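You operate a simulated robot arm through the tools that you are given. There is no shell and no other tool. Be economical: measure what you need, move in short steps, check, and stop when the job is done.

The job below is to be done with a simulated two-armed robot. You get a single attempt, and the scene is never put back.

JOB
Press the dairy meal tub's lid home in the lid press.
Fine: slide it back out and turn the air off again; leave the tub in the ring. Set down upright: what you pick out.

It is judged by the outcome, as a careful person would: the job done as asked, and still so three seconds after it is handed in. It fails if anything else is knocked over, pushed out of place, dropped, spilled or broken. Lids that push on must go on centred and level and be pressed home; caps that screw on are set level and turned clockwise until they are tight.

ROBOT AND FRAMES
Two 7-joint arms with two-finger grippers on one trunk, on a base that drives. Base frame: it is fixed to the floor where the robot stands at the start and does not move with it; the origin is under the middle of the robot, x ahead of it, y to its left, z up. Lengths are in mm, angles in degrees, forces in N, time in s.
The left shoulder is at the start at [64, 216, 1169], the right one opposite. With the tool pointing down near the work surface each hand reaches from about 280 to 800 mm from the robot's upright axis, wherever it stands, measured 20 degrees to its own side. Places, roughly: left press button [500, 400, 900]; press air lever [700, 0, 900]; press slide [600, 200, 900]; right press button [600, 0, 900]; ring on the press slide [600, 200, 900]. Payload 3.18 kg a hand.
Tool frame (each hand has its own): the origin (TCP) lies between the finger pads and is the grasp point; the fingertips stand 30 mm ahead of it; z points along the fingers, y is the line along which they close. Largest opening 144 mm; the body of the gripper starts 103 mm behind the TCP.
Orientation is that of the tool frame in the base frame, as [roll, pitch, yaw] about the fixed x, y, z axes, in that order (R = Rz(yaw) Ry(pitch) Rx(roll)). With the fingers straight down and closing along the base's y, the tool's x points along the base's -x, its y along +y and its z along -z.

CONTROLS
- The arms move only by the tool step_arm. It takes "left_commands", "right_commands" or both (then of equal length, played together; a hand with none holds still); each is a list of rows, each a list of 7 numbers: the shift along the tool's x, y, z in mm, then the turn, a rotation vector about the tool's x, y, z in degrees, then the finger opening in mm, from 0 to 144. In form: [[tx, ty, tz, rx, ry, rz, grip], ...]. A call has 1 to 20 rows; each row is the pose to reach, as a shift and turn from the pose commanded when the call began, along the tool's axes at that moment. Rows are played at 5 a second. More than 50 mm and 8.6 degrees between two rows, or a gripper value outside its range, and nothing of the call is played. A pose out of reach is approached as far as the arm can. The call stops where the force on the tool passes 40 N (or 10 N more than at its start, if that is more) or the arm is blocked; 0.2 s more then pass. The fingers move at their own pace and stop on an object; they squeeze with about 32 N. The grip force told is the motor's: it shows also when the fingers shut on nothing. Time passes only in rows, and 0.2 s behind the last, so rows that repeat a pose let the fingers close. The reply holds the time, the measured pose of the TCP, the force on the tool along the base axes, the opening and the grip force, in the units named above and with some noise, with the torque about the TCP (base axes, N m) and any sound that the robot's microphone picked up, and new pictures: "show" is both (left out), scene, wrist or none (wrist: the cameras of the hands that moved).
- Cameras (640 x 400 px; columns grow to the right, rows downward): "scene" is now at [140.7, 16, 1375.2]; the picture's right is [0.28, -0.96, 0.00], its down [-0.56, -0.16, -0.81] and it looks along [0.78, 0.23, -0.58] (base axes); focal length 237 px, centre (320, 200). "left" rides on the left gripper at [76, -16, -143] in its tool frame; the picture's right is [0.21, 0.98, 0.00], its down [-0.84, 0.18, -0.51] and it looks along [-0.50, 0.11, 0.86] (tool axes); focal length 218 px, centre (320, 200). "right" rides on the right gripper at [76, 16, -143] in its tool frame; the picture's right is [-0.21, 0.98, 0.00], its down [-0.84, -0.18, -0.51] and it looks along [-0.50, -0.11, 0.86] (tool axes); focal length 218 px, centre (320, 200). There is no depth. A picture from a camera that has moved, and an enlarged one, comes with that camera's place and axes in the base frame and with its lens. The place of the scene camera against the robot may be out by one fixed shift of up to 25 mm in any direction.
- lift_body(by): slides the trunk up (or, below 0, down) by that many mm; the arms and the scene camera ride with it, the base frame stays. It gives what a move gives, with no picture.
- steer(legs): drives the robot by 1 to 6 legs, each [ahead, left, turn to the left] in mm, mm and degrees, along the robot's own axes; the way and the turn of a leg run together, so that a leg with both is an arc; at most 1500 mm and 180 degrees a leg. The arms and the cameras ride along, it lands a little off, and it stops where it bumps. It gives what a move gives, and a new picture of the scene camera.
- pan_tilt(pan, tilt): turns the head with the scene camera to pan (to the left, within 80 degrees either way) and tilt (down, from -29 to 69), counted from straight ahead of the robot. It gives what a move gives, and a new picture of the scene camera.
- close_up(camera, box): a new picture of the part [left, top, right, bottom] of that camera's present view, enlarged. No time passes.
- sign_off(): hands the job in; it is judged then, once.

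Work in short steps. Places have to be worked out from the pictures, the camera data and where the tool is seen: move nearer, look again, correct. Check each grasp and each placing, and mend what went wrong. You have 120 turns and 260 pictures in all, those below and enlarged ones among them. Open the grippers and draw the arms clear of the work before you hand the job in, unless the task says otherwise; then end with one line.

The tools are called after "Request:" as a command line: name --argument value ..., lists and objects as JSON in quotes. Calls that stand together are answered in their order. step_arm: Moves the arms, as the interface text tells. Its arguments: {"type":"object","properties":{"left_commands":{"type":"array","items":{"type":"array","items":{"type":"number"}}},"right_commands":{"type":"array","items":{"type":"array","items":{"type":"number"}}},"show":{"type":"string","enum":["both","scene","wrist","none"]}},"required":[]} The other tools are called the same way: lift_body (by) slides the trunk up or down; steer (legs) drives the base; pan_tilt (pan, tilt) turns the head that bears the scene camera; close_up (camera, box) takes an enlarged picture of a part of a camera's view; sign_off () hands the job in.

At the start:

```text
clock: 0.0
left_tcp_pos: [490.6, 481.9, 1161.3]
left_ee_rot: [-180.0, 0.1, -179.9]
left_wrist_force: [-0.3, 0.1, 0.2]
left_moment: [0.03, 0.01, 0.03]
left_opening: 144.2
left_grasp_force: 0.0
right_tcp_pos: [411.6, -74.8, 1224.4]
right_ee_rot: [-179.9, 0.0, 179.9]
right_wrist_force: [-1.1, 0.6, 0.0]
right_moment: [0.03, 0.02, -0.03]
right_opening: 144.1
right_grasp_force: 0.1
trunk travel left (down, up): [-250.0, 119.0]
robot x, y, heading: [0.1, 0.8, -0.0]
head pan, tilt: [16.2, 35.7]
```

scene: 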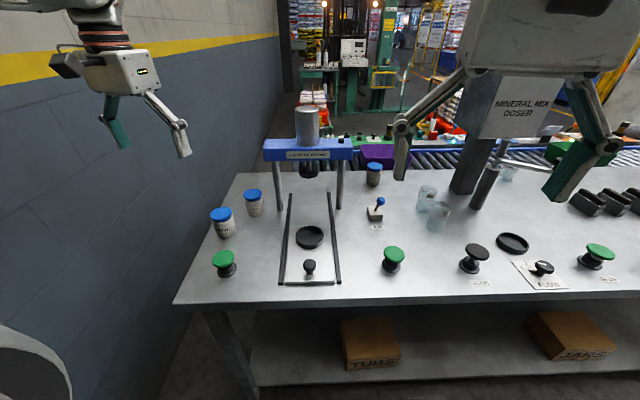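
right: 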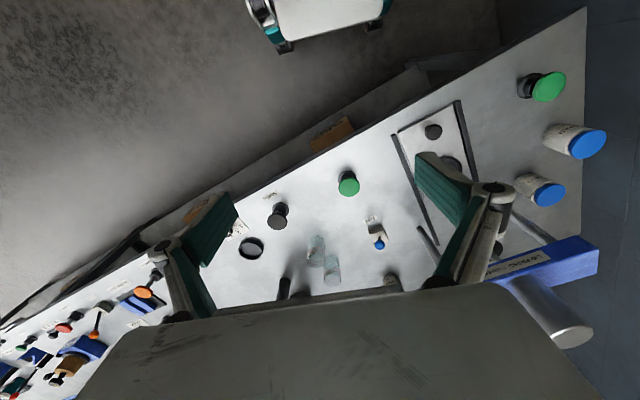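
left: 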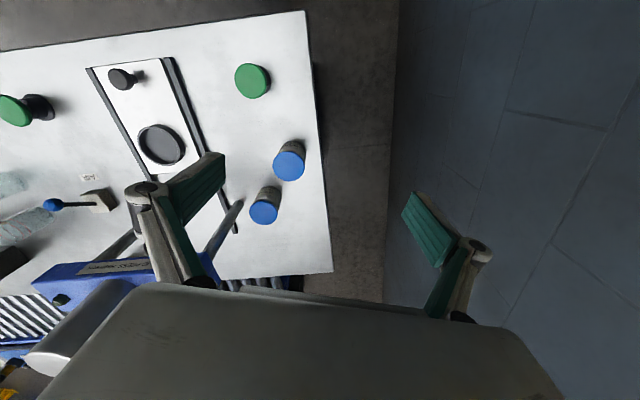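

The scene shows three blue-lidded tubs, so I'll zoom in to read the labels and see the press.

Request:
close_up --camera "scene" --box '[200, 160, 300, 250]'

Request:
close_up --camera "scene" --box '[250, 90, 410, 230]'

Request:
close_up --camera "scene" --box '[360, 160, 560, 290]'

Request:
close_up --camera "left" --box '[180, 40, 340, 240]'

```text
4.44 times, centred on (250, 205) of scene
camera zoom: at [140.7, 16.0, 1375.2], right [0.28, -0.96, 0.0], down [-0.56, -0.16, -0.81], along [0.78, 0.23, -0.58], focal length 1055 px, centre (631, 178)
```

zoom: 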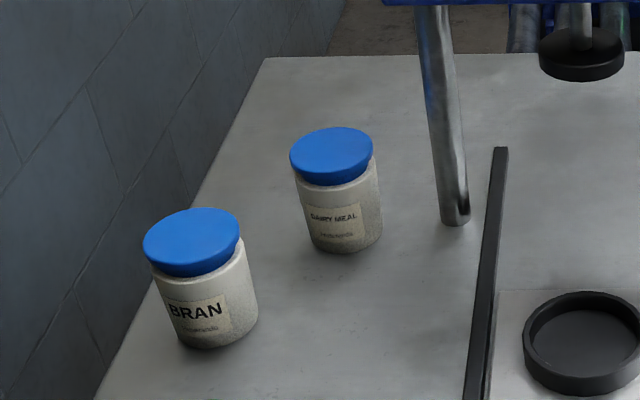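

```text
2.86 times, centred on (330, 160) of scene
camera zoom: at [140.7, 16.0, 1375.2], right [0.28, -0.96, 0.0], down [-0.56, -0.16, -0.81], along [0.78, 0.23, -0.58], focal length 678 px, centre (291, 314)
```

zoom: 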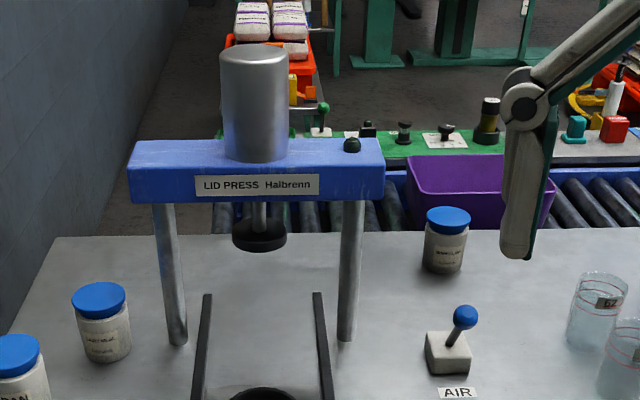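

```text
3.08 times, centred on (460, 225) of scene
camera zoom: at [140.7, 16.0, 1375.2], right [0.28, -0.96, 0.0], down [-0.56, -0.16, -0.81], along [0.78, 0.23, -0.58], focal length 730 px, centre (-111, 123)
```

zoom: 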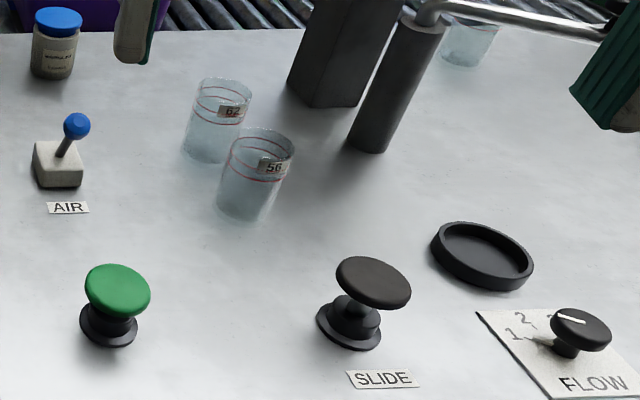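

```text
2.00 times, centred on (260, 140) of left
camera zoom: at [413.3, 463.2, 1304.5], right [-0.21, 0.98, 0.0], down [0.84, 0.18, 0.51], along [0.5, 0.11, -0.86], focal length 436 px, centre (440, 320)
```

zoom: 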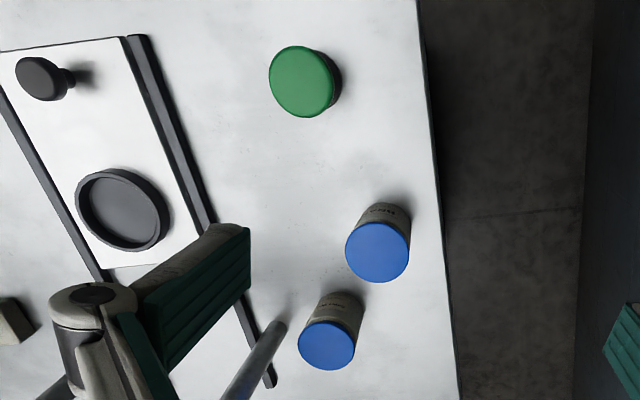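

The dairy meal tub is the rear-left one, at about (686, 402), and its lid overhangs slightly. I want a near-horizontal grasp of the body below the lid, with the hand camera on top, so I'll test rolling the left wrist half a turn.

Request:
step_arm --left_commands '[[0, 0, 0, 0, 0, 8.4, 144], [0, 0, 0, 0, 0, 16.8, 144], [0, 0, 0, 0, 0, 25.2, 144], [0, 0, 0, 0, 0, 33.6, 144], [0, 0, 0, 0, 0, 42, 144], [0, 0, 0, 0, 0, 50.4, 144], [0, 0, 0, 0, 0, 58.8, 144], [0, 0, 0, 0, 0, 67.2, 144], [0, 0, 0, 0, 0, 75.6, 144], [0, 0, 0, 0, 0, 84, 144], [0, 0, 0, 0, 0, 92.4, 144], [0, 0, 0, 0, 0, 100.8, 144], [0, 0, 0, 0, 0, 109.2, 144], [0, 0, 0, 0, 0, 117.6, 144], [0, 0, 0, 0, 0, 126, 144], [0, 0, 0, 0, 0, 134.4, 144], [0, 0, 0, 0, 0, 142.8, 144], [0, 0, 0, 0, 0, 151.2, 144], [0, 0, 0, 0, 0, 159.6, 144]]' --show "both"

```text
clock: 4.0
left_tcp_pos: [489.6, 480.6, 1162.1]
left_ee_rot: [180.0, -0.1, 20.3]
left_wrist_force: [-0.4, 0.9, 0.3]
left_moment: [0.0, 0.04, 0.01]
left_opening: 144.1
left_grasp_force: 0.1
right_tcp_pos: [412.0, -75.9, 1222.7]
right_ee_rot: [-179.9, -0.1, -180.0]
right_wrist_force: [-0.1, 0.0, -0.7]
right_moment: [0.02, 0.0, -0.01]
right_opening: 143.9
right_grasp_force: 0.0
trunk travel left (down, up): [-250.0, 119.0]
robot x, y, heading: [1.6, 2.3, -0.0]
head pan, tilt: [16.2, 35.7]
camera scene: at [140.7, 16.0, 1375.2], right [0.28, -0.96, 0.0], down [-0.56, -0.16, -0.81], along [0.78, 0.23, -0.58], focal length 237 px, centre (320, 200)
camera left: at [555.6, 521.0, 1304.6], right [0.53, -0.84, 0.0], down [-0.73, -0.46, 0.51], along [-0.43, -0.27, -0.86], focal length 218 px, centre (320, 200)
```

scene: 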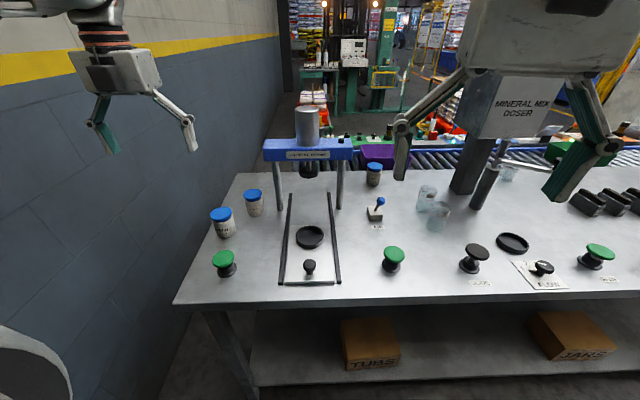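
left: 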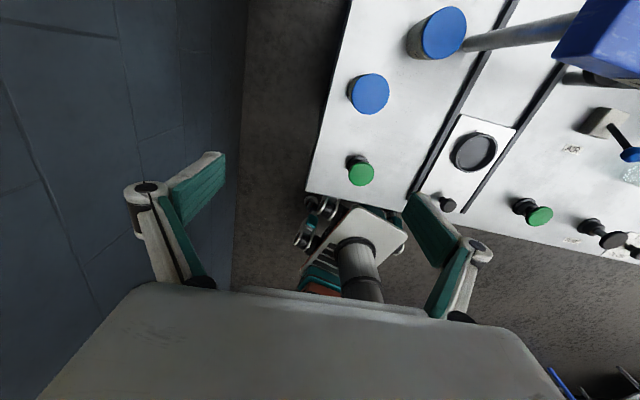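

The flip works. Triangulating the two wrist views puts the dairy lid top at about (687, 402, 924), the ring at (602, 180), the slide knob at (492, 159) and the left button at (451, 359). Next I yaw to 45° and move between them, high up.

Request:
step_arm --left_commands '[[0.6, 39, 12, 0, 0, -5, 100], [1.2, 78, 25, 0, 0, -10, 100], [1.8, 117, 37, 0, 0, -15, 100], [2.4, 156, 50, 0, 0, -20, 100], [2.9, 194, 62, 0, 0, -24.7, 100]]' --show "wrist"

Request:
step_arm --left_commands '[[0, 0, 0, 0, 8.5, 0, 100], [0, 0, 0, 0, 17, 0, 100], [0, 0, 0, 0, 25.5, 0, 100], [0, 0, 0, 0, 34, 0, 100], [0, 0, 0, 0, 42.5, 0, 100], [0, 0, 0, 0, 51, 0, 100], [0, 0, 0, 0, 60, 0, 100]]' --show "both"

```text
clock: 5.2
left_tcp_pos: [562.2, 299.7, 1096.1]
left_ee_rot: [179.9, 0.0, 45.2]
left_wrist_force: [0.0, -0.6, 0.2]
left_moment: [0.04, 0.0, 0.0]
left_opening: 99.9
left_grasp_force: 0.0
right_tcp_pos: [413.3, -75.5, 1223.7]
right_ee_rot: [-179.9, -0.1, -180.0]
right_wrist_force: [-0.3, -0.2, -0.4]
right_moment: [0.01, 0.03, -0.02]
right_opening: 144.0
right_grasp_force: 0.0
trunk travel left (down, up): [-250.0, 119.0]
robot x, y, heading: [1.0, -2.3, -0.3]
head pan, tilt: [16.2, 35.7]
camera left: at [603.8, 364.4, 1238.7], right [0.84, -0.54, 0.0], down [-0.47, -0.72, 0.51], along [-0.27, -0.43, -0.86], focal length 218 px, centre (320, 200)
```

left: 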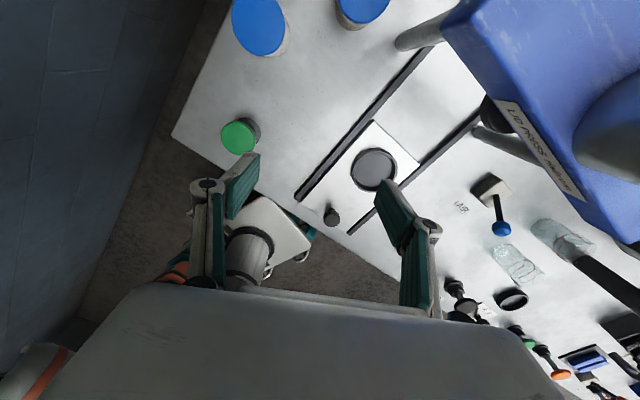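

```text
refused: row 7 steps farther than a row can; nothing moved
```

The 60° tilt was refused because its last row turned 9°, so I'll repeat it with smaller turns.

Request:
step_arm --left_commands '[[0, 0, 0, 0, 8, 0, 100], [0, 0, 0, 0, 16, 0, 100], [0, 0, 0, 0, 24, 0, 100], [0, 0, 0, 0, 32, 0, 100], [0, 0, 0, 0, 40, 0, 100], [0, 0, 0, 0, 48, 0, 100], [0, 0, 0, 0, 54, 0, 100], [0, 0, 0, 0, 60, 0, 100]]' --show "both"

```text
clock: 7.0
left_tcp_pos: [562.1, 300.0, 1098.4]
left_ee_rot: [179.9, -60.0, 45.1]
left_wrist_force: [-0.7, -0.7, 0.1]
left_moment: [-0.03, -0.02, 0.01]
left_opening: 100.2
left_grasp_force: 0.2
right_tcp_pos: [411.6, -75.9, 1223.0]
right_ee_rot: [179.9, 0.0, -179.9]
right_wrist_force: [0.2, -0.2, 0.2]
right_moment: [-0.01, 0.01, -0.02]
right_opening: 144.2
right_grasp_force: 0.1
trunk travel left (down, up): [-250.0, 119.0]
robot x, y, heading: [-1.7, -3.8, -0.0]
head pan, tilt: [16.2, 35.7]
camera scene: at [141.4, 16.2, 1375.0], right [0.28, -0.96, 0.0], down [-0.56, -0.16, -0.81], along [0.78, 0.23, -0.58], focal length 237 px, centre (320, 200)
camera left: at [489.0, 249.4, 1236.5], right [0.77, -0.62, 0.18], down [-0.48, -0.74, -0.48], along [0.43, 0.28, -0.86], focal length 218 px, centre (320, 200)
```

scene: 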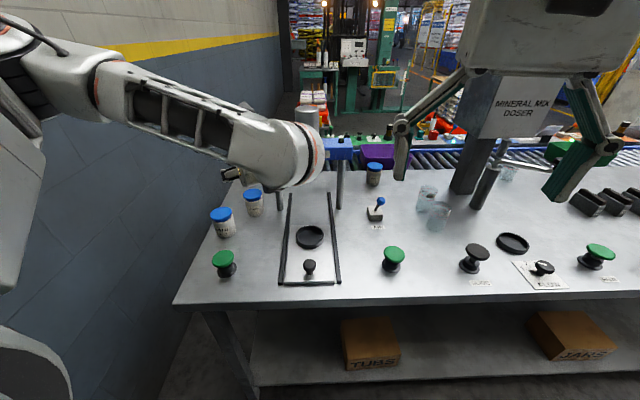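
left: 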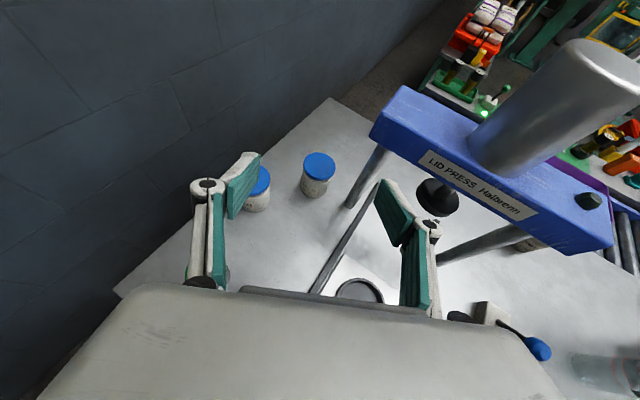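

The 60° tilt was reached. I'll zoom on the tub from here to get its height profile.

Request:
close_up --camera "left" --box '[240, 130, 400, 230]'

```text
4.00 times, centred on (320, 180) of left
camera zoom: at [489.0, 249.4, 1236.5], right [0.77, -0.62, 0.18], down [-0.48, -0.74, -0.48], along [0.43, 0.28, -0.86], focal length 873 px, centre (320, 280)
```

zoom: 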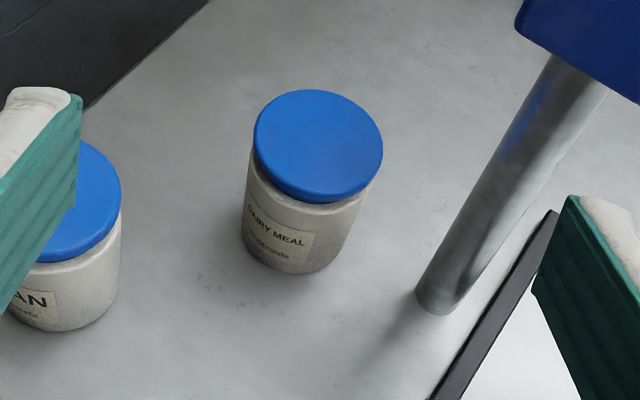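

The tub is about 59 mm across with its lid top at roughly z 930. The table is at about 866 and the tub axis at (686, 404). I'll descend to a pre-grasp 80 mm back along the finger line.

Request:
step_arm --left_commands '[[-25, 3.5, 35, 0, 0, 0, 84], [-49, 7, 71, 0, 0, 0, 84], [-74, 10.5, 106, 0, 0, 0, 84], [-98.3, 14.1, 141.6, 0, 0, 0, 84], [-98.3, 14.1, 141.6, 0, 0, 0, 84]]' --show "both"

```text
clock: 8.2
left_tcp_pos: [618.5, 352.2, 952.1]
left_ee_rot: [179.8, -59.9, 45.1]
left_wrist_force: [-0.5, 0.4, 0.8]
left_moment: [-0.05, 0.01, 0.01]
left_opening: 83.8
left_grasp_force: 0.1
left hand out of reach, approached as far as the arm can: row 4, 5
right_tcp_pos: [411.3, -74.9, 1222.8]
right_ee_rot: [180.0, 0.0, 179.9]
right_wrist_force: [0.4, -0.1, -1.1]
right_moment: [0.0, -0.02, 0.03]
right_opening: 143.7
right_grasp_force: 0.0
trunk travel left (down, up): [-250.0, 119.0]
robot x, y, heading: [0.0, -1.8, 0.2]
head pan, tilt: [16.2, 35.7]
camera scene: at [140.6, 15.7, 1375.2], right [0.28, -0.96, 0.0], down [-0.56, -0.16, -0.81], along [0.78, 0.23, -0.58], focal length 237 px, centre (320, 200)
camera left: at [546.1, 302.4, 1089.3], right [0.77, -0.62, 0.18], down [-0.48, -0.74, -0.48], along [0.43, 0.28, -0.86], focal length 218 px, centre (320, 200)
```

scene: 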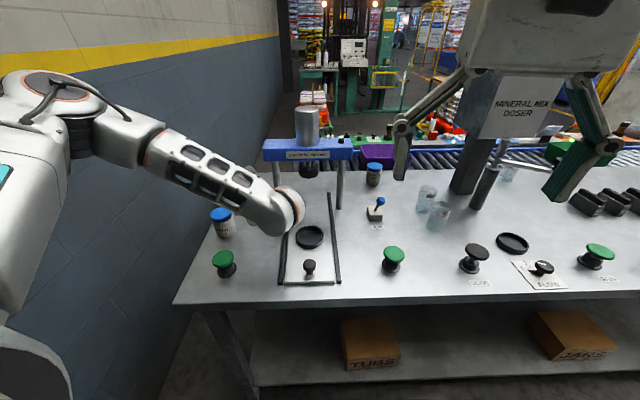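
left: 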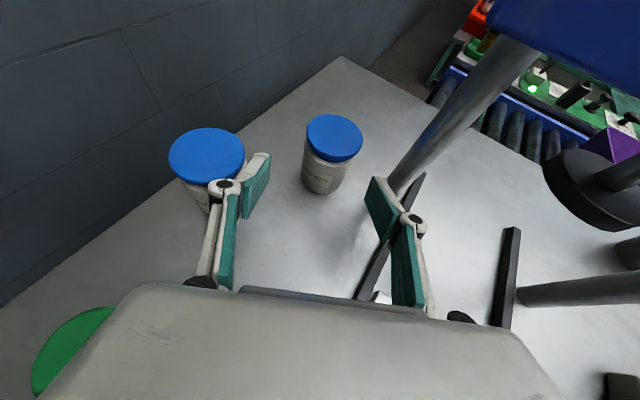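

The arm stopped about 10 mm short of the target, so I'll lower the trunk to give it headroom. I raise the hand first, then lower the body.

Request:
step_arm --left_commands '[[43, 0, -25, 0, 0, 0, 84], [87, 0, -50, 0, 0, 0, 84]]' --show "none"

Request:
lift_body --by -110

```text
refused: row 2 steps farther than a row can; nothing moved
```

```text
clock: 9.1
left_tcp_pos: [624.1, 349.7, 883.9]
left_ee_rot: [-179.5, -60.5, 44.0]
left_wrist_force: [1.5, -6.7, 10.7]
left_moment: [0.22, -1.08, -0.42]
left_opening: 11.8
left_grasp_force: 6.2
right_tcp_pos: [417.3, -76.1, 1148.3]
right_ee_rot: [180.0, -1.3, 180.0]
right_wrist_force: [0.5, -0.3, 0.6]
right_moment: [0.02, 0.04, 0.05]
right_opening: 144.2
right_grasp_force: 0.1
trunk travel left (down, up): [-183.0, 186.0]
robot x, y, heading: [1.4, -3.1, 0.3]
head pan, tilt: [16.2, 35.7]
stopped: the force on the tool passed its limit at 58 N (the readings are from after the stop); the commanded pose is now the measured one
```

My error: the raise was refused, yet the trunk still went down until the fingers touched something. I'll look at what was touched before moving again.

Request:
close_up --camera "left" --box '[0, 0, 640, 400]'

Request:
close_up --camera "scene" --box '[160, 120, 420, 300]'

```text
1.00 times, centred on (320, 200) of left (not enlarged: the box is as wide or as high as the picture)
camera zoom: at [550.4, 298.6, 1021.0], right [0.76, -0.63, 0.18], down [-0.49, -0.73, -0.48], along [0.43, 0.28, -0.86], focal length 218 px, centre (320, 200)
```

zoom: 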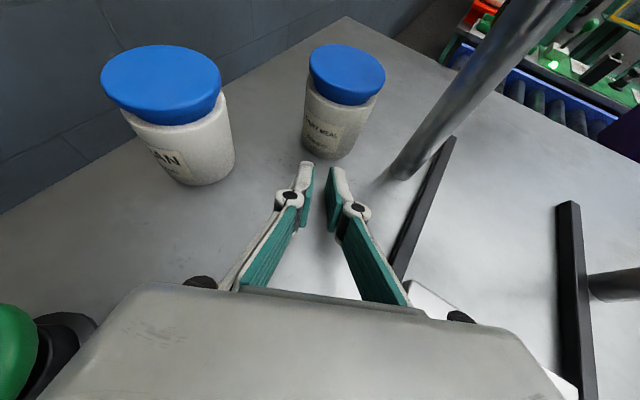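

```text
2.22 times, centred on (290, 210) of scene
camera zoom: at [189.5, 14.0, 1304.7], right [0.28, -0.96, 0.0], down [-0.56, -0.16, -0.81], along [0.78, 0.23, -0.58], focal length 528 px, centre (387, 178)
```

zoom: 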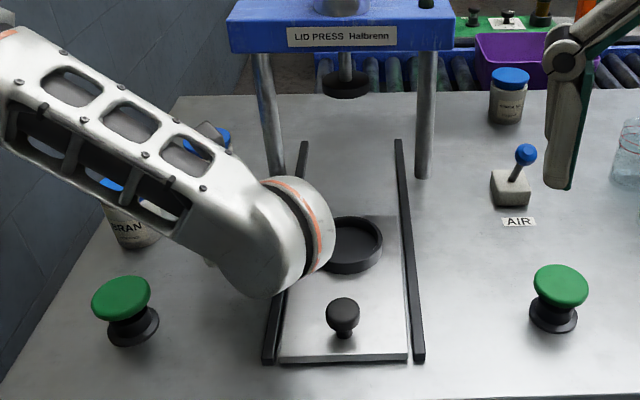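

Nothing was disturbed: the fingertips only touched bare table, so the table is at about z 858–860. I'll raise the trunk back up and reopen the fingers.

Request:
lift_body --by 60

Request:
step_arm --left_commands '[[0, 0, 0, 0, 0, 0, 84], [0, 0, 0, 0, 0, 0, 84]]' --show "both"

```text
clock: 10.1
left_tcp_pos: [620.7, 352.9, 940.6]
left_ee_rot: [-179.0, -60.0, 43.7]
left_wrist_force: [0.2, -0.2, 0.9]
left_moment: [0.06, 0.0, 0.01]
left_opening: 84.0
left_grasp_force: 0.0
right_tcp_pos: [417.5, -74.2, 1208.3]
right_ee_rot: [-179.9, -1.4, -180.0]
right_wrist_force: [-0.7, 0.0, 0.4]
right_moment: [0.02, 0.02, 0.01]
right_opening: 144.2
right_grasp_force: 0.0
trunk travel left (down, up): [-243.0, 126.0]
robot x, y, heading: [-3.5, -1.3, -0.1]
head pan, tilt: [16.2, 35.7]
```

```text
clock: 10.7
left_tcp_pos: [621.4, 352.6, 941.8]
left_ee_rot: [-179.1, -60.1, 43.9]
left_wrist_force: [-0.5, 0.7, -0.4]
left_moment: [0.01, 0.01, -0.01]
left_opening: 83.9
left_grasp_force: 0.0
right_tcp_pos: [417.9, -73.4, 1209.7]
right_ee_rot: [-179.9, -1.3, 179.9]
right_wrist_force: [0.5, 0.3, 0.7]
right_moment: [-0.01, -0.03, 0.05]
right_opening: 144.0
right_grasp_force: 0.1
trunk travel left (down, up): [-243.0, 126.0]
robot x, y, heading: [0.3, -1.3, 0.2]
head pan, tilt: [16.2, 35.7]
camera scene: at [144.5, 16.1, 1368.1], right [0.28, -0.96, 0.0], down [-0.56, -0.16, -0.81], along [0.78, 0.23, -0.58], focal length 237 px, centre (320, 200)
camera left: at [549.4, 302.0, 1079.2], right [0.76, -0.62, 0.17], down [-0.49, -0.73, -0.48], along [0.42, 0.28, -0.86], focal length 218 px, centre (320, 200)
```

scene: 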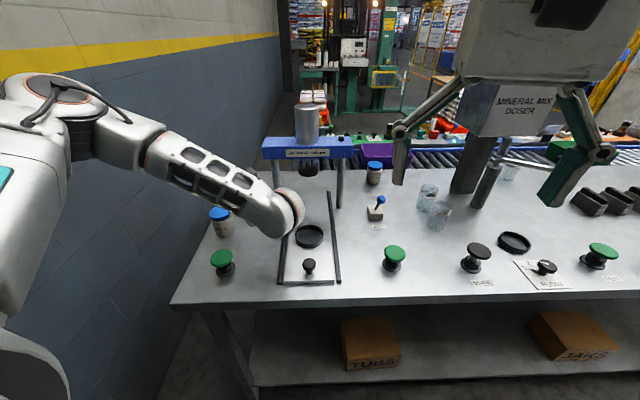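
left: 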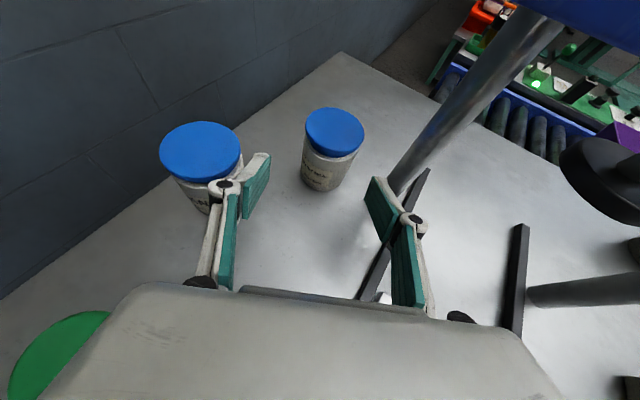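

The lid centre still fixes the tub at (684, 404). I advance along the finger line toward the grasp and check whether the reach holds.

Request:
step_arm --left_commands '[[-1.7, 3.4, 25, 0, 0, 0, 84], [-3.4, 6.8, 50, 0, 0, 0, 84], [-5, 6.8, 70, 0, 0, 0, 84], [-5, 6.8, 70, 0, 0, 0, 84]]' --show "both"

```text
clock: 11.7
left_tcp_pos: [662.8, 397.6, 909.4]
left_ee_rot: [-179.2, -60.0, 43.9]
left_wrist_force: [0.1, 0.0, 0.2]
left_moment: [0.0, -0.03, 0.01]
left_opening: 83.7
left_grasp_force: 0.2
left hand out of reach, approached as far as the arm can: row 2, 3, 4
right_tcp_pos: [417.3, -74.9, 1209.7]
right_ee_rot: [-180.0, -1.3, -179.9]
right_wrist_force: [-0.6, 0.1, -0.2]
right_moment: [-0.02, 0.0, 0.01]
right_opening: 144.0
right_grasp_force: 0.0
trunk travel left (down, up): [-243.0, 126.0]
robot x, y, heading: [1.1, 1.3, -0.2]
head pan, tilt: [16.2, 35.7]
camera scene: at [144.3, 15.9, 1368.1], right [0.28, -0.96, 0.0], down [-0.56, -0.16, -0.81], along [0.78, 0.23, -0.58], focal length 237 px, centre (320, 200)
camera left: at [591.2, 346.6, 1046.8], right [0.76, -0.62, 0.17], down [-0.49, -0.73, -0.48], along [0.42, 0.28, -0.86], focal length 218 px, centre (320, 200)
```

scene: 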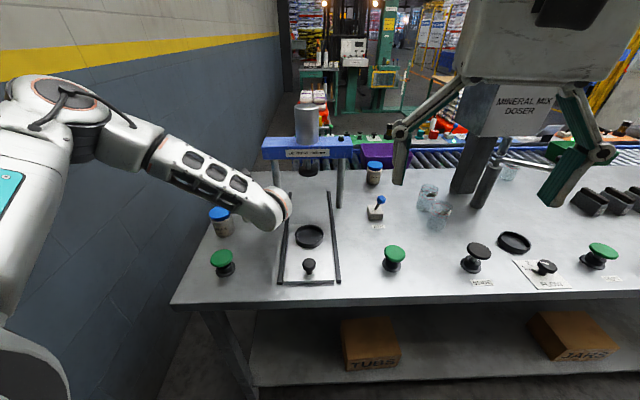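
left: 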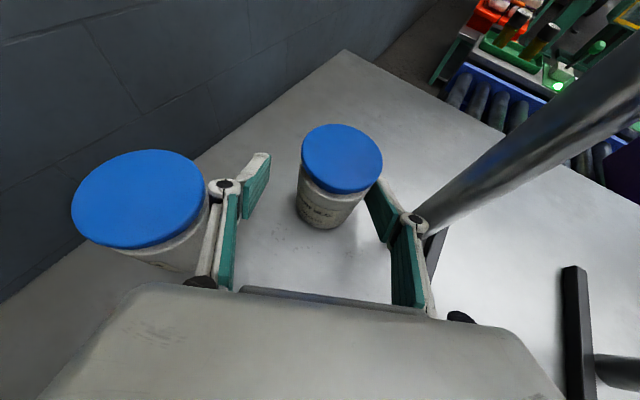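

The hand landed about 10 mm left of the tub's centre line because of the reach limit. I'll try a pure sideways correction first.

Request:
step_arm --left_commands '[[0, 5, 0, 0, 0, 0, 84], [0, 10, 0, 0, 0, 0, 84]]' --show "none"

```text
clock: 12.3
left_tcp_pos: [666.4, 395.5, 914.6]
left_ee_rot: [-179.2, -60.0, 44.0]
left_wrist_force: [0.2, -0.7, 0.3]
left_moment: [0.02, 0.02, 0.03]
left_opening: 83.9
left_grasp_force: 0.2
left hand out of reach, approached as far as the arm can: row 1, 2
right_tcp_pos: [417.7, -74.5, 1209.4]
right_ee_rot: [-179.8, -1.3, -180.0]
right_wrist_force: [0.6, 0.4, -0.8]
right_moment: [0.01, 0.01, -0.01]
right_opening: 143.9
right_grasp_force: 0.0
trunk travel left (down, up): [-243.0, 126.0]
robot x, y, heading: [-0.0, -0.9, -0.1]
head pan, tilt: [16.2, 35.7]
```

The limit shows up as lost height, which lowering the trunk can supply. The fingertips are at about 889, roughly 30 mm above the table, so 15 mm down is safe.

Request:
lift_body --by -15

```text
clock: 12.9
left_tcp_pos: [665.8, 396.1, 901.4]
left_ee_rot: [-179.2, -60.1, 44.0]
left_wrist_force: [-0.6, -0.4, 0.1]
left_moment: [-0.02, -0.01, -0.02]
left_opening: 84.0
left_grasp_force: 0.1
right_tcp_pos: [414.9, -74.2, 1196.2]
right_ee_rot: [179.9, -1.2, -180.0]
right_wrist_force: [0.3, -0.6, 1.1]
right_moment: [-0.02, -0.05, 0.0]
right_opening: 143.9
right_grasp_force: 0.1
trunk travel left (down, up): [-228.0, 141.0]
robot x, y, heading: [4.9, 4.0, -0.0]
head pan, tilt: [16.2, 35.7]
```

The height is right now at z 901. I'll check the tub against the pads before closing.

Request:
close_up --camera "left" --box '[180, 90, 460, 265]'

```text
2.29 times, centred on (320, 178) of left
camera zoom: at [593.2, 344.4, 1038.1], right [0.76, -0.62, 0.17], down [-0.49, -0.73, -0.48], along [0.43, 0.28, -0.86], focal length 499 px, centre (320, 251)
```

zoom: 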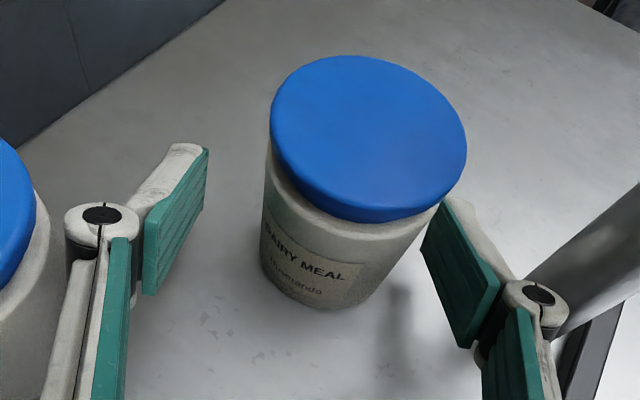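

The tub is about 6 mm right of centre. I'll shift right and then close gently on the body.

Request:
step_arm --left_commands '[[0, 6, 0, 0, 0, 0, 84], [0, 6, 0, 0, 0, 0, 76], [0, 6, 0, 0, 0, 0, 68]]' --show "wrist"

```text
clock: 13.7
left_tcp_pos: [670.3, 390.0, 898.9]
left_ee_rot: [-179.1, -60.2, 43.9]
left_wrist_force: [0.0, -0.2, 0.7]
left_moment: [-0.03, 0.01, 0.01]
left_opening: 68.0
left_grasp_force: 0.1
right_tcp_pos: [418.8, -74.5, 1194.0]
right_ee_rot: [-179.9, -1.3, 179.9]
right_wrist_force: [0.4, -0.3, -0.2]
right_moment: [0.03, 0.01, -0.01]
right_opening: 144.2
right_grasp_force: 0.1
trunk travel left (down, up): [-228.0, 141.0]
robot x, y, heading: [-3.7, 3.4, -0.2]
head pan, tilt: [16.2, 35.7]
camera left: at [598.5, 340.1, 1036.4], right [0.76, -0.62, 0.17], down [-0.49, -0.73, -0.48], along [0.42, 0.28, -0.86], focal length 218 px, centre (320, 200)
```

left: 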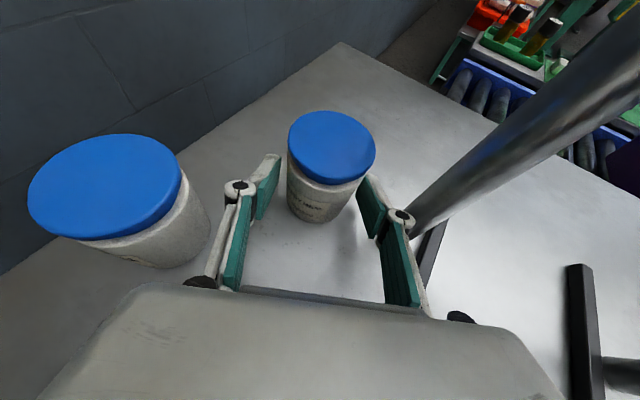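

The tub is centred between the pads with clearance on both sides, so I close.

Request:
step_arm --left_commands '[[0, 6, 0, 0, 0, 0, 62], [0, 6, 0, 0, 0, 0, 58], [0, 6, 0, 0, 0, 0, 50], [0, 6, 0, 0, 0, 0, 40], [0, 6, 0, 0, 0, 0, 40]]' --show "none"

Request:
close_up --camera "left" --box '[180, 90, 460, 265]'

```text
clock: 14.9
left_tcp_pos: [675.0, 387.2, 899.7]
left_ee_rot: [-179.1, -60.0, 44.0]
left_wrist_force: [0.2, 0.2, 1.3]
left_moment: [-0.02, -0.05, 0.03]
left_opening: 54.6
left_grasp_force: 32.3
right_tcp_pos: [417.0, -74.4, 1193.8]
right_ee_rot: [-179.9, -1.3, -180.0]
right_wrist_force: [0.1, -0.2, 0.4]
right_moment: [-0.03, 0.01, 0.0]
right_opening: 144.0
right_grasp_force: 0.0
trunk travel left (down, up): [-228.0, 141.0]
robot x, y, heading: [0.9, -1.3, -0.1]
head pan, tilt: [16.2, 35.7]
```

```text
2.29 times, centred on (320, 178) of left
camera zoom: at [602.7, 336.3, 1037.6], right [0.76, -0.62, 0.17], down [-0.49, -0.73, -0.48], along [0.42, 0.28, -0.86], focal length 499 px, centre (320, 251)
```

zoom: 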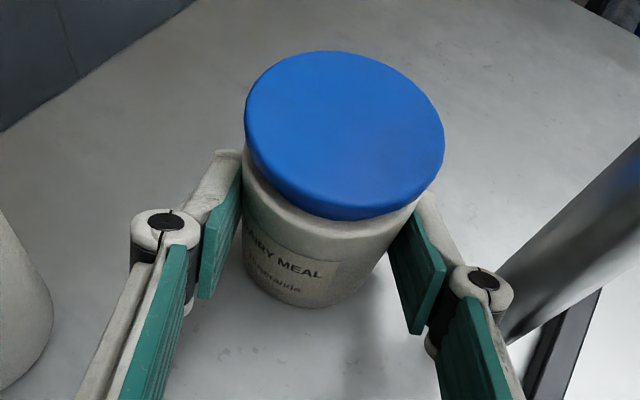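

Gripped at 54.6 mm with 32 N. I'll lift a little and check that it holds.

Request:
step_arm --left_commands '[[3.5, 0, -2, 0, 0, 0, 40], [8.7, 0, -5, 0, 0, 0, 40], [17, 0, -10, 0, 0, 0, 40], [17, 0, -10, 0, 0, 0, 40]]' --show "wrist"

Request:
close_up --camera "left" --box '[180, 90, 460, 265]'

```text
clock: 15.9
left_tcp_pos: [674.9, 387.2, 919.2]
left_ee_rot: [-179.0, -60.3, 43.9]
left_wrist_force: [-0.4, -0.1, 1.4]
left_moment: [0.07, 0.03, 0.01]
left_opening: 55.8
left_grasp_force: 32.1
right_tcp_pos: [416.3, -74.7, 1194.0]
right_ee_rot: [-179.9, -1.3, -180.0]
right_wrist_force: [-0.7, 0.0, -0.6]
right_moment: [-0.01, -0.03, 0.0]
right_opening: 144.0
right_grasp_force: 0.1
trunk travel left (down, up): [-228.0, 141.0]
robot x, y, heading: [-2.7, 1.0, -0.0]
head pan, tilt: [16.2, 35.7]
camera left: at [602.6, 335.7, 1057.8], right [0.76, -0.62, 0.17], down [-0.49, -0.73, -0.48], along [0.43, 0.28, -0.86], focal length 218 px, centre (320, 200)
```

left: 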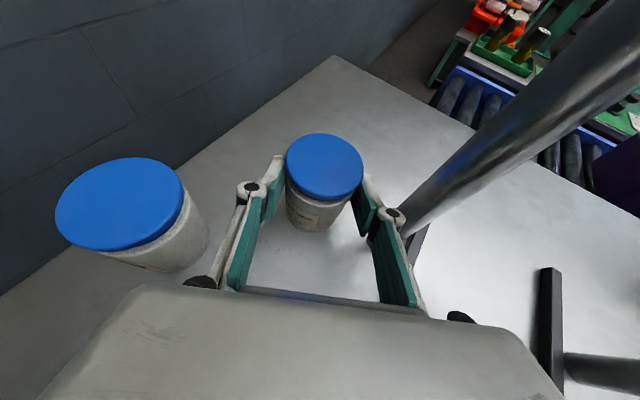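

```text
2.29 times, centred on (320, 178) of left
camera zoom: at [602.6, 335.7, 1057.8], right [0.76, -0.62, 0.17], down [-0.49, -0.73, -0.48], along [0.43, 0.28, -0.86], focal length 499 px, centre (320, 251)
```

zoom: 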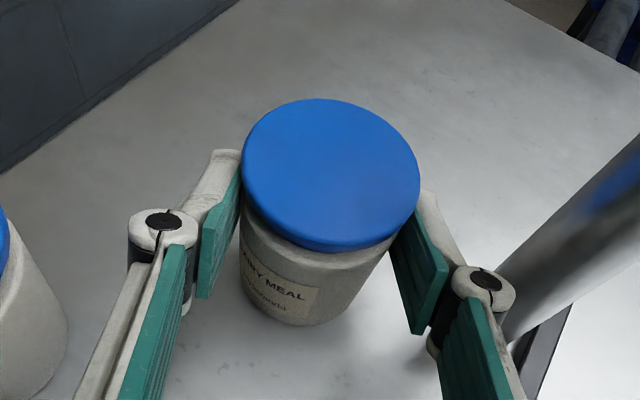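

The tub stayed on the table and the fingers slid up it, so the grip was too near the tips. I'll open, go back down, and move further forward for a deeper bite.

Request:
step_arm --left_commands '[[0, 0, 0, 0, 0, 0, 66], [0, 0, 0, 0, 0, 0, 74], [-10, 0, 8, 0, 0, 0, 74], [-19, 0, 20, 0, 0, 0, 74], [-19, 0, 24, 0, 0, 0, 74]]' --show "none"

Request:
close_up --camera "left" --box '[180, 90, 460, 265]'

```text
clock: 17.1
left_tcp_pos: [682.4, 398.2, 893.2]
left_ee_rot: [-179.1, -60.0, 44.0]
left_wrist_force: [-0.4, 0.5, -1.4]
left_moment: [-0.01, 0.0, 0.01]
left_opening: 73.7
left_grasp_force: 0.0
right_tcp_pos: [418.4, -74.0, 1193.1]
right_ee_rot: [-180.0, -1.2, -180.0]
right_wrist_force: [-0.2, -0.2, 0.2]
right_moment: [-0.01, 0.03, -0.03]
right_opening: 143.8
right_grasp_force: 0.0
trunk travel left (down, up): [-228.0, 141.0]
robot x, y, heading: [-4.1, -2.6, -0.1]
head pan, tilt: [16.2, 35.7]
```

```text
2.29 times, centred on (320, 178) of left
camera zoom: at [609.9, 347.0, 1029.8], right [0.76, -0.62, 0.17], down [-0.49, -0.73, -0.48], along [0.42, 0.28, -0.86], focal length 499 px, centre (320, 251)
```

zoom: 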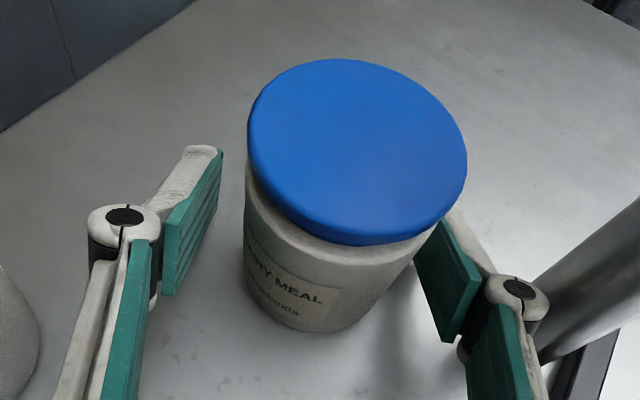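

The tub is now about 3 mm ahead of the TCP and 3 mm to the right. I shift right 3 mm and close.

Request:
step_arm --left_commands '[[0, 3, 0, 0, 0, 0, 70], [0, 3, 0, 0, 0, 0, 62], [0, 3, 0, 0, 0, 0, 56], [0, 3, 0, 0, 0, 0, 40], [0, 3, 0, 0, 0, 0, 30], [0, 3, 0, 0, 0, 0, 30]]' --show "none"

Request:
close_up --camera "left" --box '[180, 90, 460, 265]'

```text
clock: 18.5
left_tcp_pos: [681.5, 398.0, 892.0]
left_ee_rot: [-179.2, -60.0, 44.0]
left_wrist_force: [0.7, 0.0, 0.1]
left_moment: [0.02, -0.05, 0.02]
left_opening: 53.1
left_grasp_force: 32.0
left hand out of reach, approached as far as the arm can: row 1, 2, 3, 4, 5, 6
right_tcp_pos: [417.9, -74.5, 1194.2]
right_ee_rot: [-179.9, -1.3, 180.0]
right_wrist_force: [0.4, 0.7, -0.5]
right_moment: [0.01, 0.04, 0.04]
right_opening: 144.0
right_grasp_force: 0.0
trunk travel left (down, up): [-228.0, 141.0]
robot x, y, heading: [1.7, -0.8, -0.2]
head pan, tilt: [16.2, 35.7]
```

```text
2.29 times, centred on (320, 178) of left
camera zoom: at [609.8, 346.9, 1029.9], right [0.76, -0.62, 0.17], down [-0.49, -0.73, -0.48], along [0.42, 0.28, -0.86], focal length 499 px, centre (320, 251)
```

zoom: 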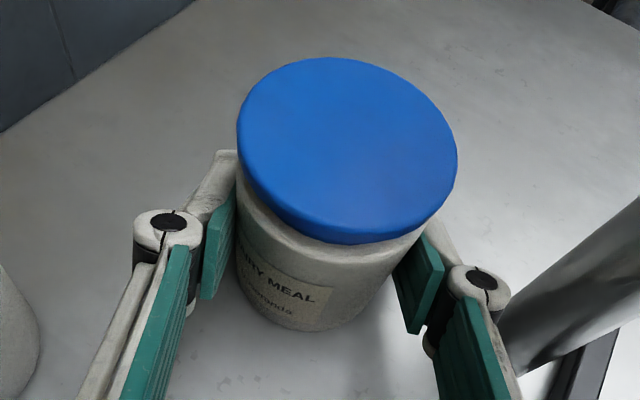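

The grip is now 53.1 mm at 32 N, so the body tapers, wider toward the top. I lift slowly and check.

Request:
step_arm --left_commands '[[2, 0, -1.2, 0, 0, 0, 30], [4, 0, -2.3, 0, 0, 0, 30], [6, 0, -3.5, 0, 0, 0, 30], [8.7, 0, -5, 0, 0, 0, 30], [13, 0, -7.5, 0, 0, 0, 30]]' --show "none"

Request:
close_up --camera "left" --box '[180, 90, 460, 265]'

```text
clock: 19.7
left_tcp_pos: [682.4, 397.3, 907.0]
left_ee_rot: [-178.9, -60.2, 43.9]
left_wrist_force: [-0.9, -0.1, -1.7]
left_moment: [-0.08, 0.0, 0.0]
left_opening: 53.4
left_grasp_force: 32.3
right_tcp_pos: [419.1, -74.8, 1195.3]
right_ee_rot: [-179.9, -1.3, -180.0]
right_wrist_force: [0.5, 0.2, 0.9]
right_moment: [-0.01, -0.01, -0.01]
right_opening: 144.2
right_grasp_force: 0.1
trunk travel left (down, up): [-228.0, 141.0]
robot x, y, heading: [-1.8, 0.4, -0.1]
head pan, tilt: [16.2, 35.7]
```

```text
2.29 times, centred on (320, 178) of left
camera zoom: at [610.6, 346.1, 1045.6], right [0.76, -0.62, 0.17], down [-0.49, -0.73, -0.48], along [0.42, 0.28, -0.86], focal length 499 px, centre (320, 251)
```

zoom: 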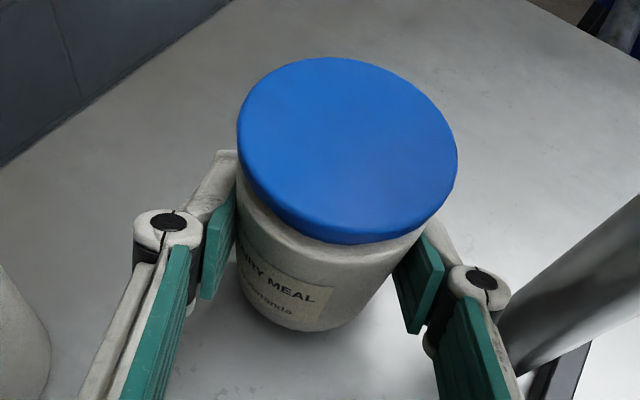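

It's lifted cleanly at −1.7 N. The fingertips sit only about 6 mm above the tub's base, though, and would foul the ring rim on release. The lid's underside is about 62 mm above the base, so I'll set the tub back down and regrip about 10 mm higher.

Request:
step_arm --left_commands '[[-4, 0, 2.3, 0, 0, 0, 30], [-8, 0, 4.6, 0, 0, 0, 30], [-11, 0, 6.3, 0, 0, 0, 30], [-12.5, 0, 7.2, 0, 0, 0, 30], [-12.5, 0, 7.2, 0, 0, 0, 56], [-12.5, 0, 7.2, 0, 0, 0, 70], [-8, 0, 4.6, 0, 0, 0, 72], [-3.4, 0, 2, 0, 0, 0, 72], [-3.4, 0, 2, 0, 0, 0, 72]]' --show "none"

Request:
close_up --camera "left" --box '[180, 90, 460, 265]'

```text
clock: 21.7
left_tcp_pos: [681.9, 397.1, 902.3]
left_ee_rot: [-179.0, -60.2, 43.9]
left_wrist_force: [0.6, 0.7, -0.1]
left_moment: [0.01, 0.01, -0.01]
left_opening: 72.1
left_grasp_force: 0.1
right_tcp_pos: [416.8, -73.8, 1194.1]
right_ee_rot: [-179.9, -1.3, 179.9]
right_wrist_force: [0.5, -1.5, -0.9]
right_moment: [0.05, 0.0, 0.02]
right_opening: 144.0
right_grasp_force: 0.1
trunk travel left (down, up): [-228.0, 141.0]
robot x, y, heading: [0.5, 1.7, 0.0]
head pan, tilt: [16.2, 35.7]
```

```text
2.29 times, centred on (320, 178) of left
camera zoom: at [609.9, 345.2, 1040.9], right [0.76, -0.62, 0.17], down [-0.49, -0.73, -0.48], along [0.42, 0.28, -0.86], focal length 499 px, centre (320, 251)
```

zoom: 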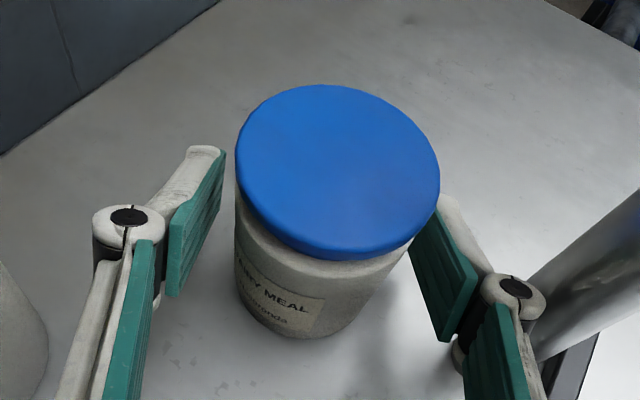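

The tub is standing on the table and the hand is at z 902. I close here and do a small trial lift.

Request:
step_arm --left_commands '[[0, 0, 0, 0, 0, 0, 62], [0, 0, 0, 0, 0, 0, 54], [0, 0, 0, 0, 0, 0, 40], [0, 0, 0, 0, 0, 0, 30], [0, 0, 0, 0, 0, 0, 30], [2, 0, -1.2, 0, 0, 0, 30], [4, 0, -2.3, 0, 0, 0, 30], [8, 0, -4.6, 0, 0, 0, 30], [13, 0, -7.5, 0, 0, 0, 30]]' --show "none"

Request:
close_up --camera "left" --box '[180, 90, 460, 265]'

```text
clock: 23.7
left_tcp_pos: [681.8, 396.7, 919.8]
left_ee_rot: [-179.1, -60.1, 44.0]
left_wrist_force: [-0.1, 0.0, -2.1]
left_moment: [-0.02, 0.02, -0.01]
left_opening: 54.2
left_grasp_force: 31.8
right_tcp_pos: [416.9, -75.0, 1193.3]
right_ee_rot: [-179.8, -1.3, -179.9]
right_wrist_force: [0.0, 0.1, -0.2]
right_moment: [0.02, 0.0, 0.01]
right_opening: 143.7
right_grasp_force: 0.1
trunk travel left (down, up): [-228.0, 141.0]
robot x, y, heading: [-0.2, 2.7, -0.0]
head pan, tilt: [16.2, 35.7]
```

```text
2.29 times, centred on (320, 178) of left
camera zoom: at [609.7, 346.1, 1056.1], right [0.76, -0.62, 0.17], down [-0.49, -0.73, -0.48], along [0.42, 0.28, -0.86], focal length 499 px, centre (320, 251)
```

zoom: 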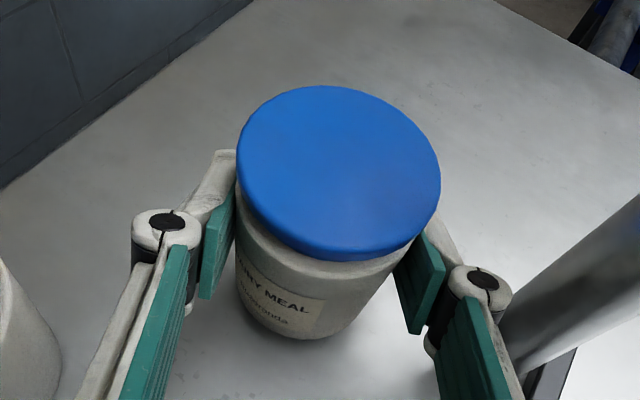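

The tub is held securely with its lid seated, and its axis is about 4 mm ahead of the TCP. I raise it and carry it over the ring at about (602, 180).

Request:
step_arm --left_commands '[[26, 0, -15, 0, 0, 0, 30], [52, 0, -30, 0, 0, 0, 30], [38, 13, -54, 0, 0, 0, 30], [20, 30, -86, 0, 0, 0, 30], [2, 48, -118, 0, 0, 0, 30], [-16, 66, -150, 0, 0, 0, 30], [-34, 83, -182, 0, 0, 0, 30], [-54, 100.8, -214, 0, 0, 0, 30], [-54, 100.8, -214, 0, 0, 0, 30]]' --show "both"

```text
clock: 25.7
left_tcp_pos: [604.5, 302.6, 1008.6]
left_ee_rot: [-179.1, -60.0, 44.0]
left_wrist_force: [0.4, -1.0, -1.4]
left_moment: [0.0, -0.02, -0.02]
left_opening: 54.2
left_grasp_force: 32.3
left hand out of reach, approached as far as the arm can: row 5, 6, 7, 8, 9
right_tcp_pos: [416.9, -74.4, 1194.4]
right_ee_rot: [-179.9, -1.2, -180.0]
right_wrist_force: [1.2, 0.1, 0.3]
right_moment: [-0.01, 0.03, 0.01]
right_opening: 144.1
right_grasp_force: 0.1
trunk travel left (down, up): [-228.0, 141.0]
robot x, y, heading: [1.5, -2.0, 0.4]
head pan, tilt: [16.2, 35.7]
camera scene: at [153.7, 16.2, 1352.5], right [0.28, -0.96, 0.0], down [-0.56, -0.16, -0.81], along [0.78, 0.23, -0.58], focal length 237 px, centre (320, 200)
camera left: at [532.1, 251.7, 1145.4], right [0.76, -0.62, 0.17], down [-0.49, -0.73, -0.48], along [0.42, 0.28, -0.86], focal length 218 px, centre (320, 200)
```

scene: 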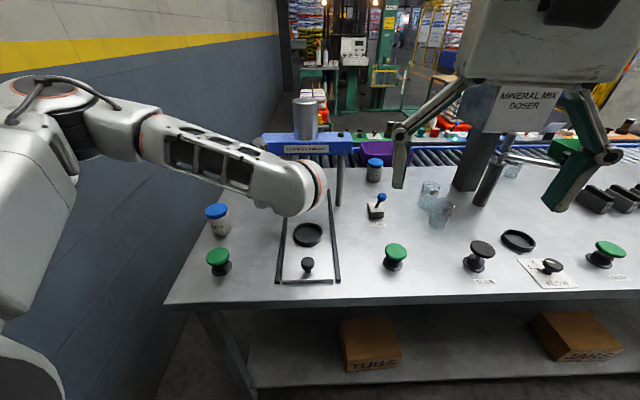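
left: 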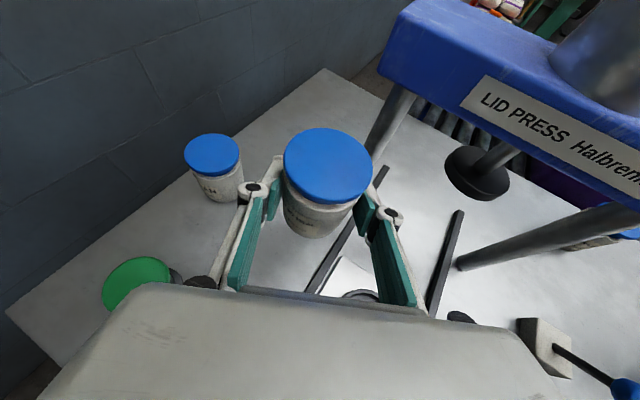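

The 45° yaw won't reach back over the ring, so I turn the hand to about 9° yaw, keeping the tub upright, before going on.

Request:
step_arm --left_commands '[[0, 0, 0, -6.07, 0, 3.49, 30], [0, 0, 0, -12.14, 0, 6.98, 30], [0, 0, 0, -18.2, 0, 10.5, 30], [0, 0, 0, -24.3, 0, 14, 30], [0, 0, 0, -30.3, 0, 17.5, 30], [0, 0, 0, -30.3, 0, 17.5, 30]]' --show "none"

```text
clock: 27.1
left_tcp_pos: [605.6, 301.9, 1005.6]
left_ee_rot: [-179.1, -59.8, 8.7]
left_wrist_force: [0.4, 0.1, -1.6]
left_moment: [0.01, 0.02, 0.04]
left_opening: 54.4
left_grasp_force: 32.0
right_tcp_pos: [417.6, -76.0, 1193.0]
right_ee_rot: [-180.0, -1.3, 179.9]
right_wrist_force: [0.8, -0.2, 0.8]
right_moment: [0.01, 0.03, -0.03]
right_opening: 144.0
right_grasp_force: 0.0
trunk travel left (down, up): [-228.0, 141.0]
robot x, y, heading: [1.7, -5.3, 0.0]
head pan, tilt: [16.2, 35.7]
```

Yaw is now 8.7°. I move over the ring at about z 980 and look.

Request:
step_arm --left_commands '[[-9, 30, -2.5, 0, 0, 0, 30], [-18, 60, -5, 0, 0, 0, 30], [-26, 90, -8, 0, 0, 0, 30], [-35, 119.9, -10.5, 0, 0, 0, 30], [-35, 119.9, -10.5, 0, 0, 0, 30]]' --show "both"

```text
clock: 28.3
left_tcp_pos: [597.5, 188.4, 982.8]
left_ee_rot: [-179.1, -59.9, 9.0]
left_wrist_force: [0.3, 0.0, -1.2]
left_moment: [0.0, -0.03, 0.01]
left_opening: 54.2
left_grasp_force: 31.7
left hand out of reach, approached as far as the arm can: row 4, 5
right_tcp_pos: [417.1, -74.6, 1195.2]
right_ee_rot: [-179.9, -1.3, 180.0]
right_wrist_force: [-0.4, -0.7, 0.2]
right_moment: [0.01, 0.02, -0.03]
right_opening: 143.9
right_grasp_force: 0.0
trunk travel left (down, up): [-228.0, 141.0]
robot x, y, heading: [-1.1, 2.2, -0.1]
head pan, tilt: [16.2, 35.7]
camera scene: at [153.4, 15.9, 1352.7], right [0.28, -0.96, 0.0], down [-0.56, -0.16, -0.81], along [0.78, 0.23, -0.58], focal length 237 px, centre (320, 200)
camera left: at [511.6, 186.5, 1120.0], right [0.27, -0.95, 0.17], down [-0.82, -0.32, -0.47], along [0.5, -0.02, -0.86], focal length 218 px, centre (320, 200)
```

scene: 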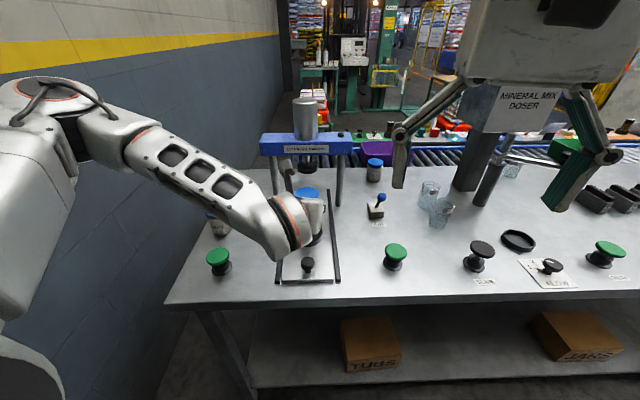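
left: 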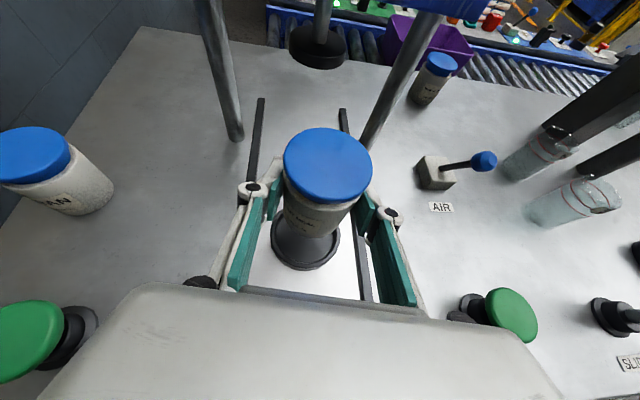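

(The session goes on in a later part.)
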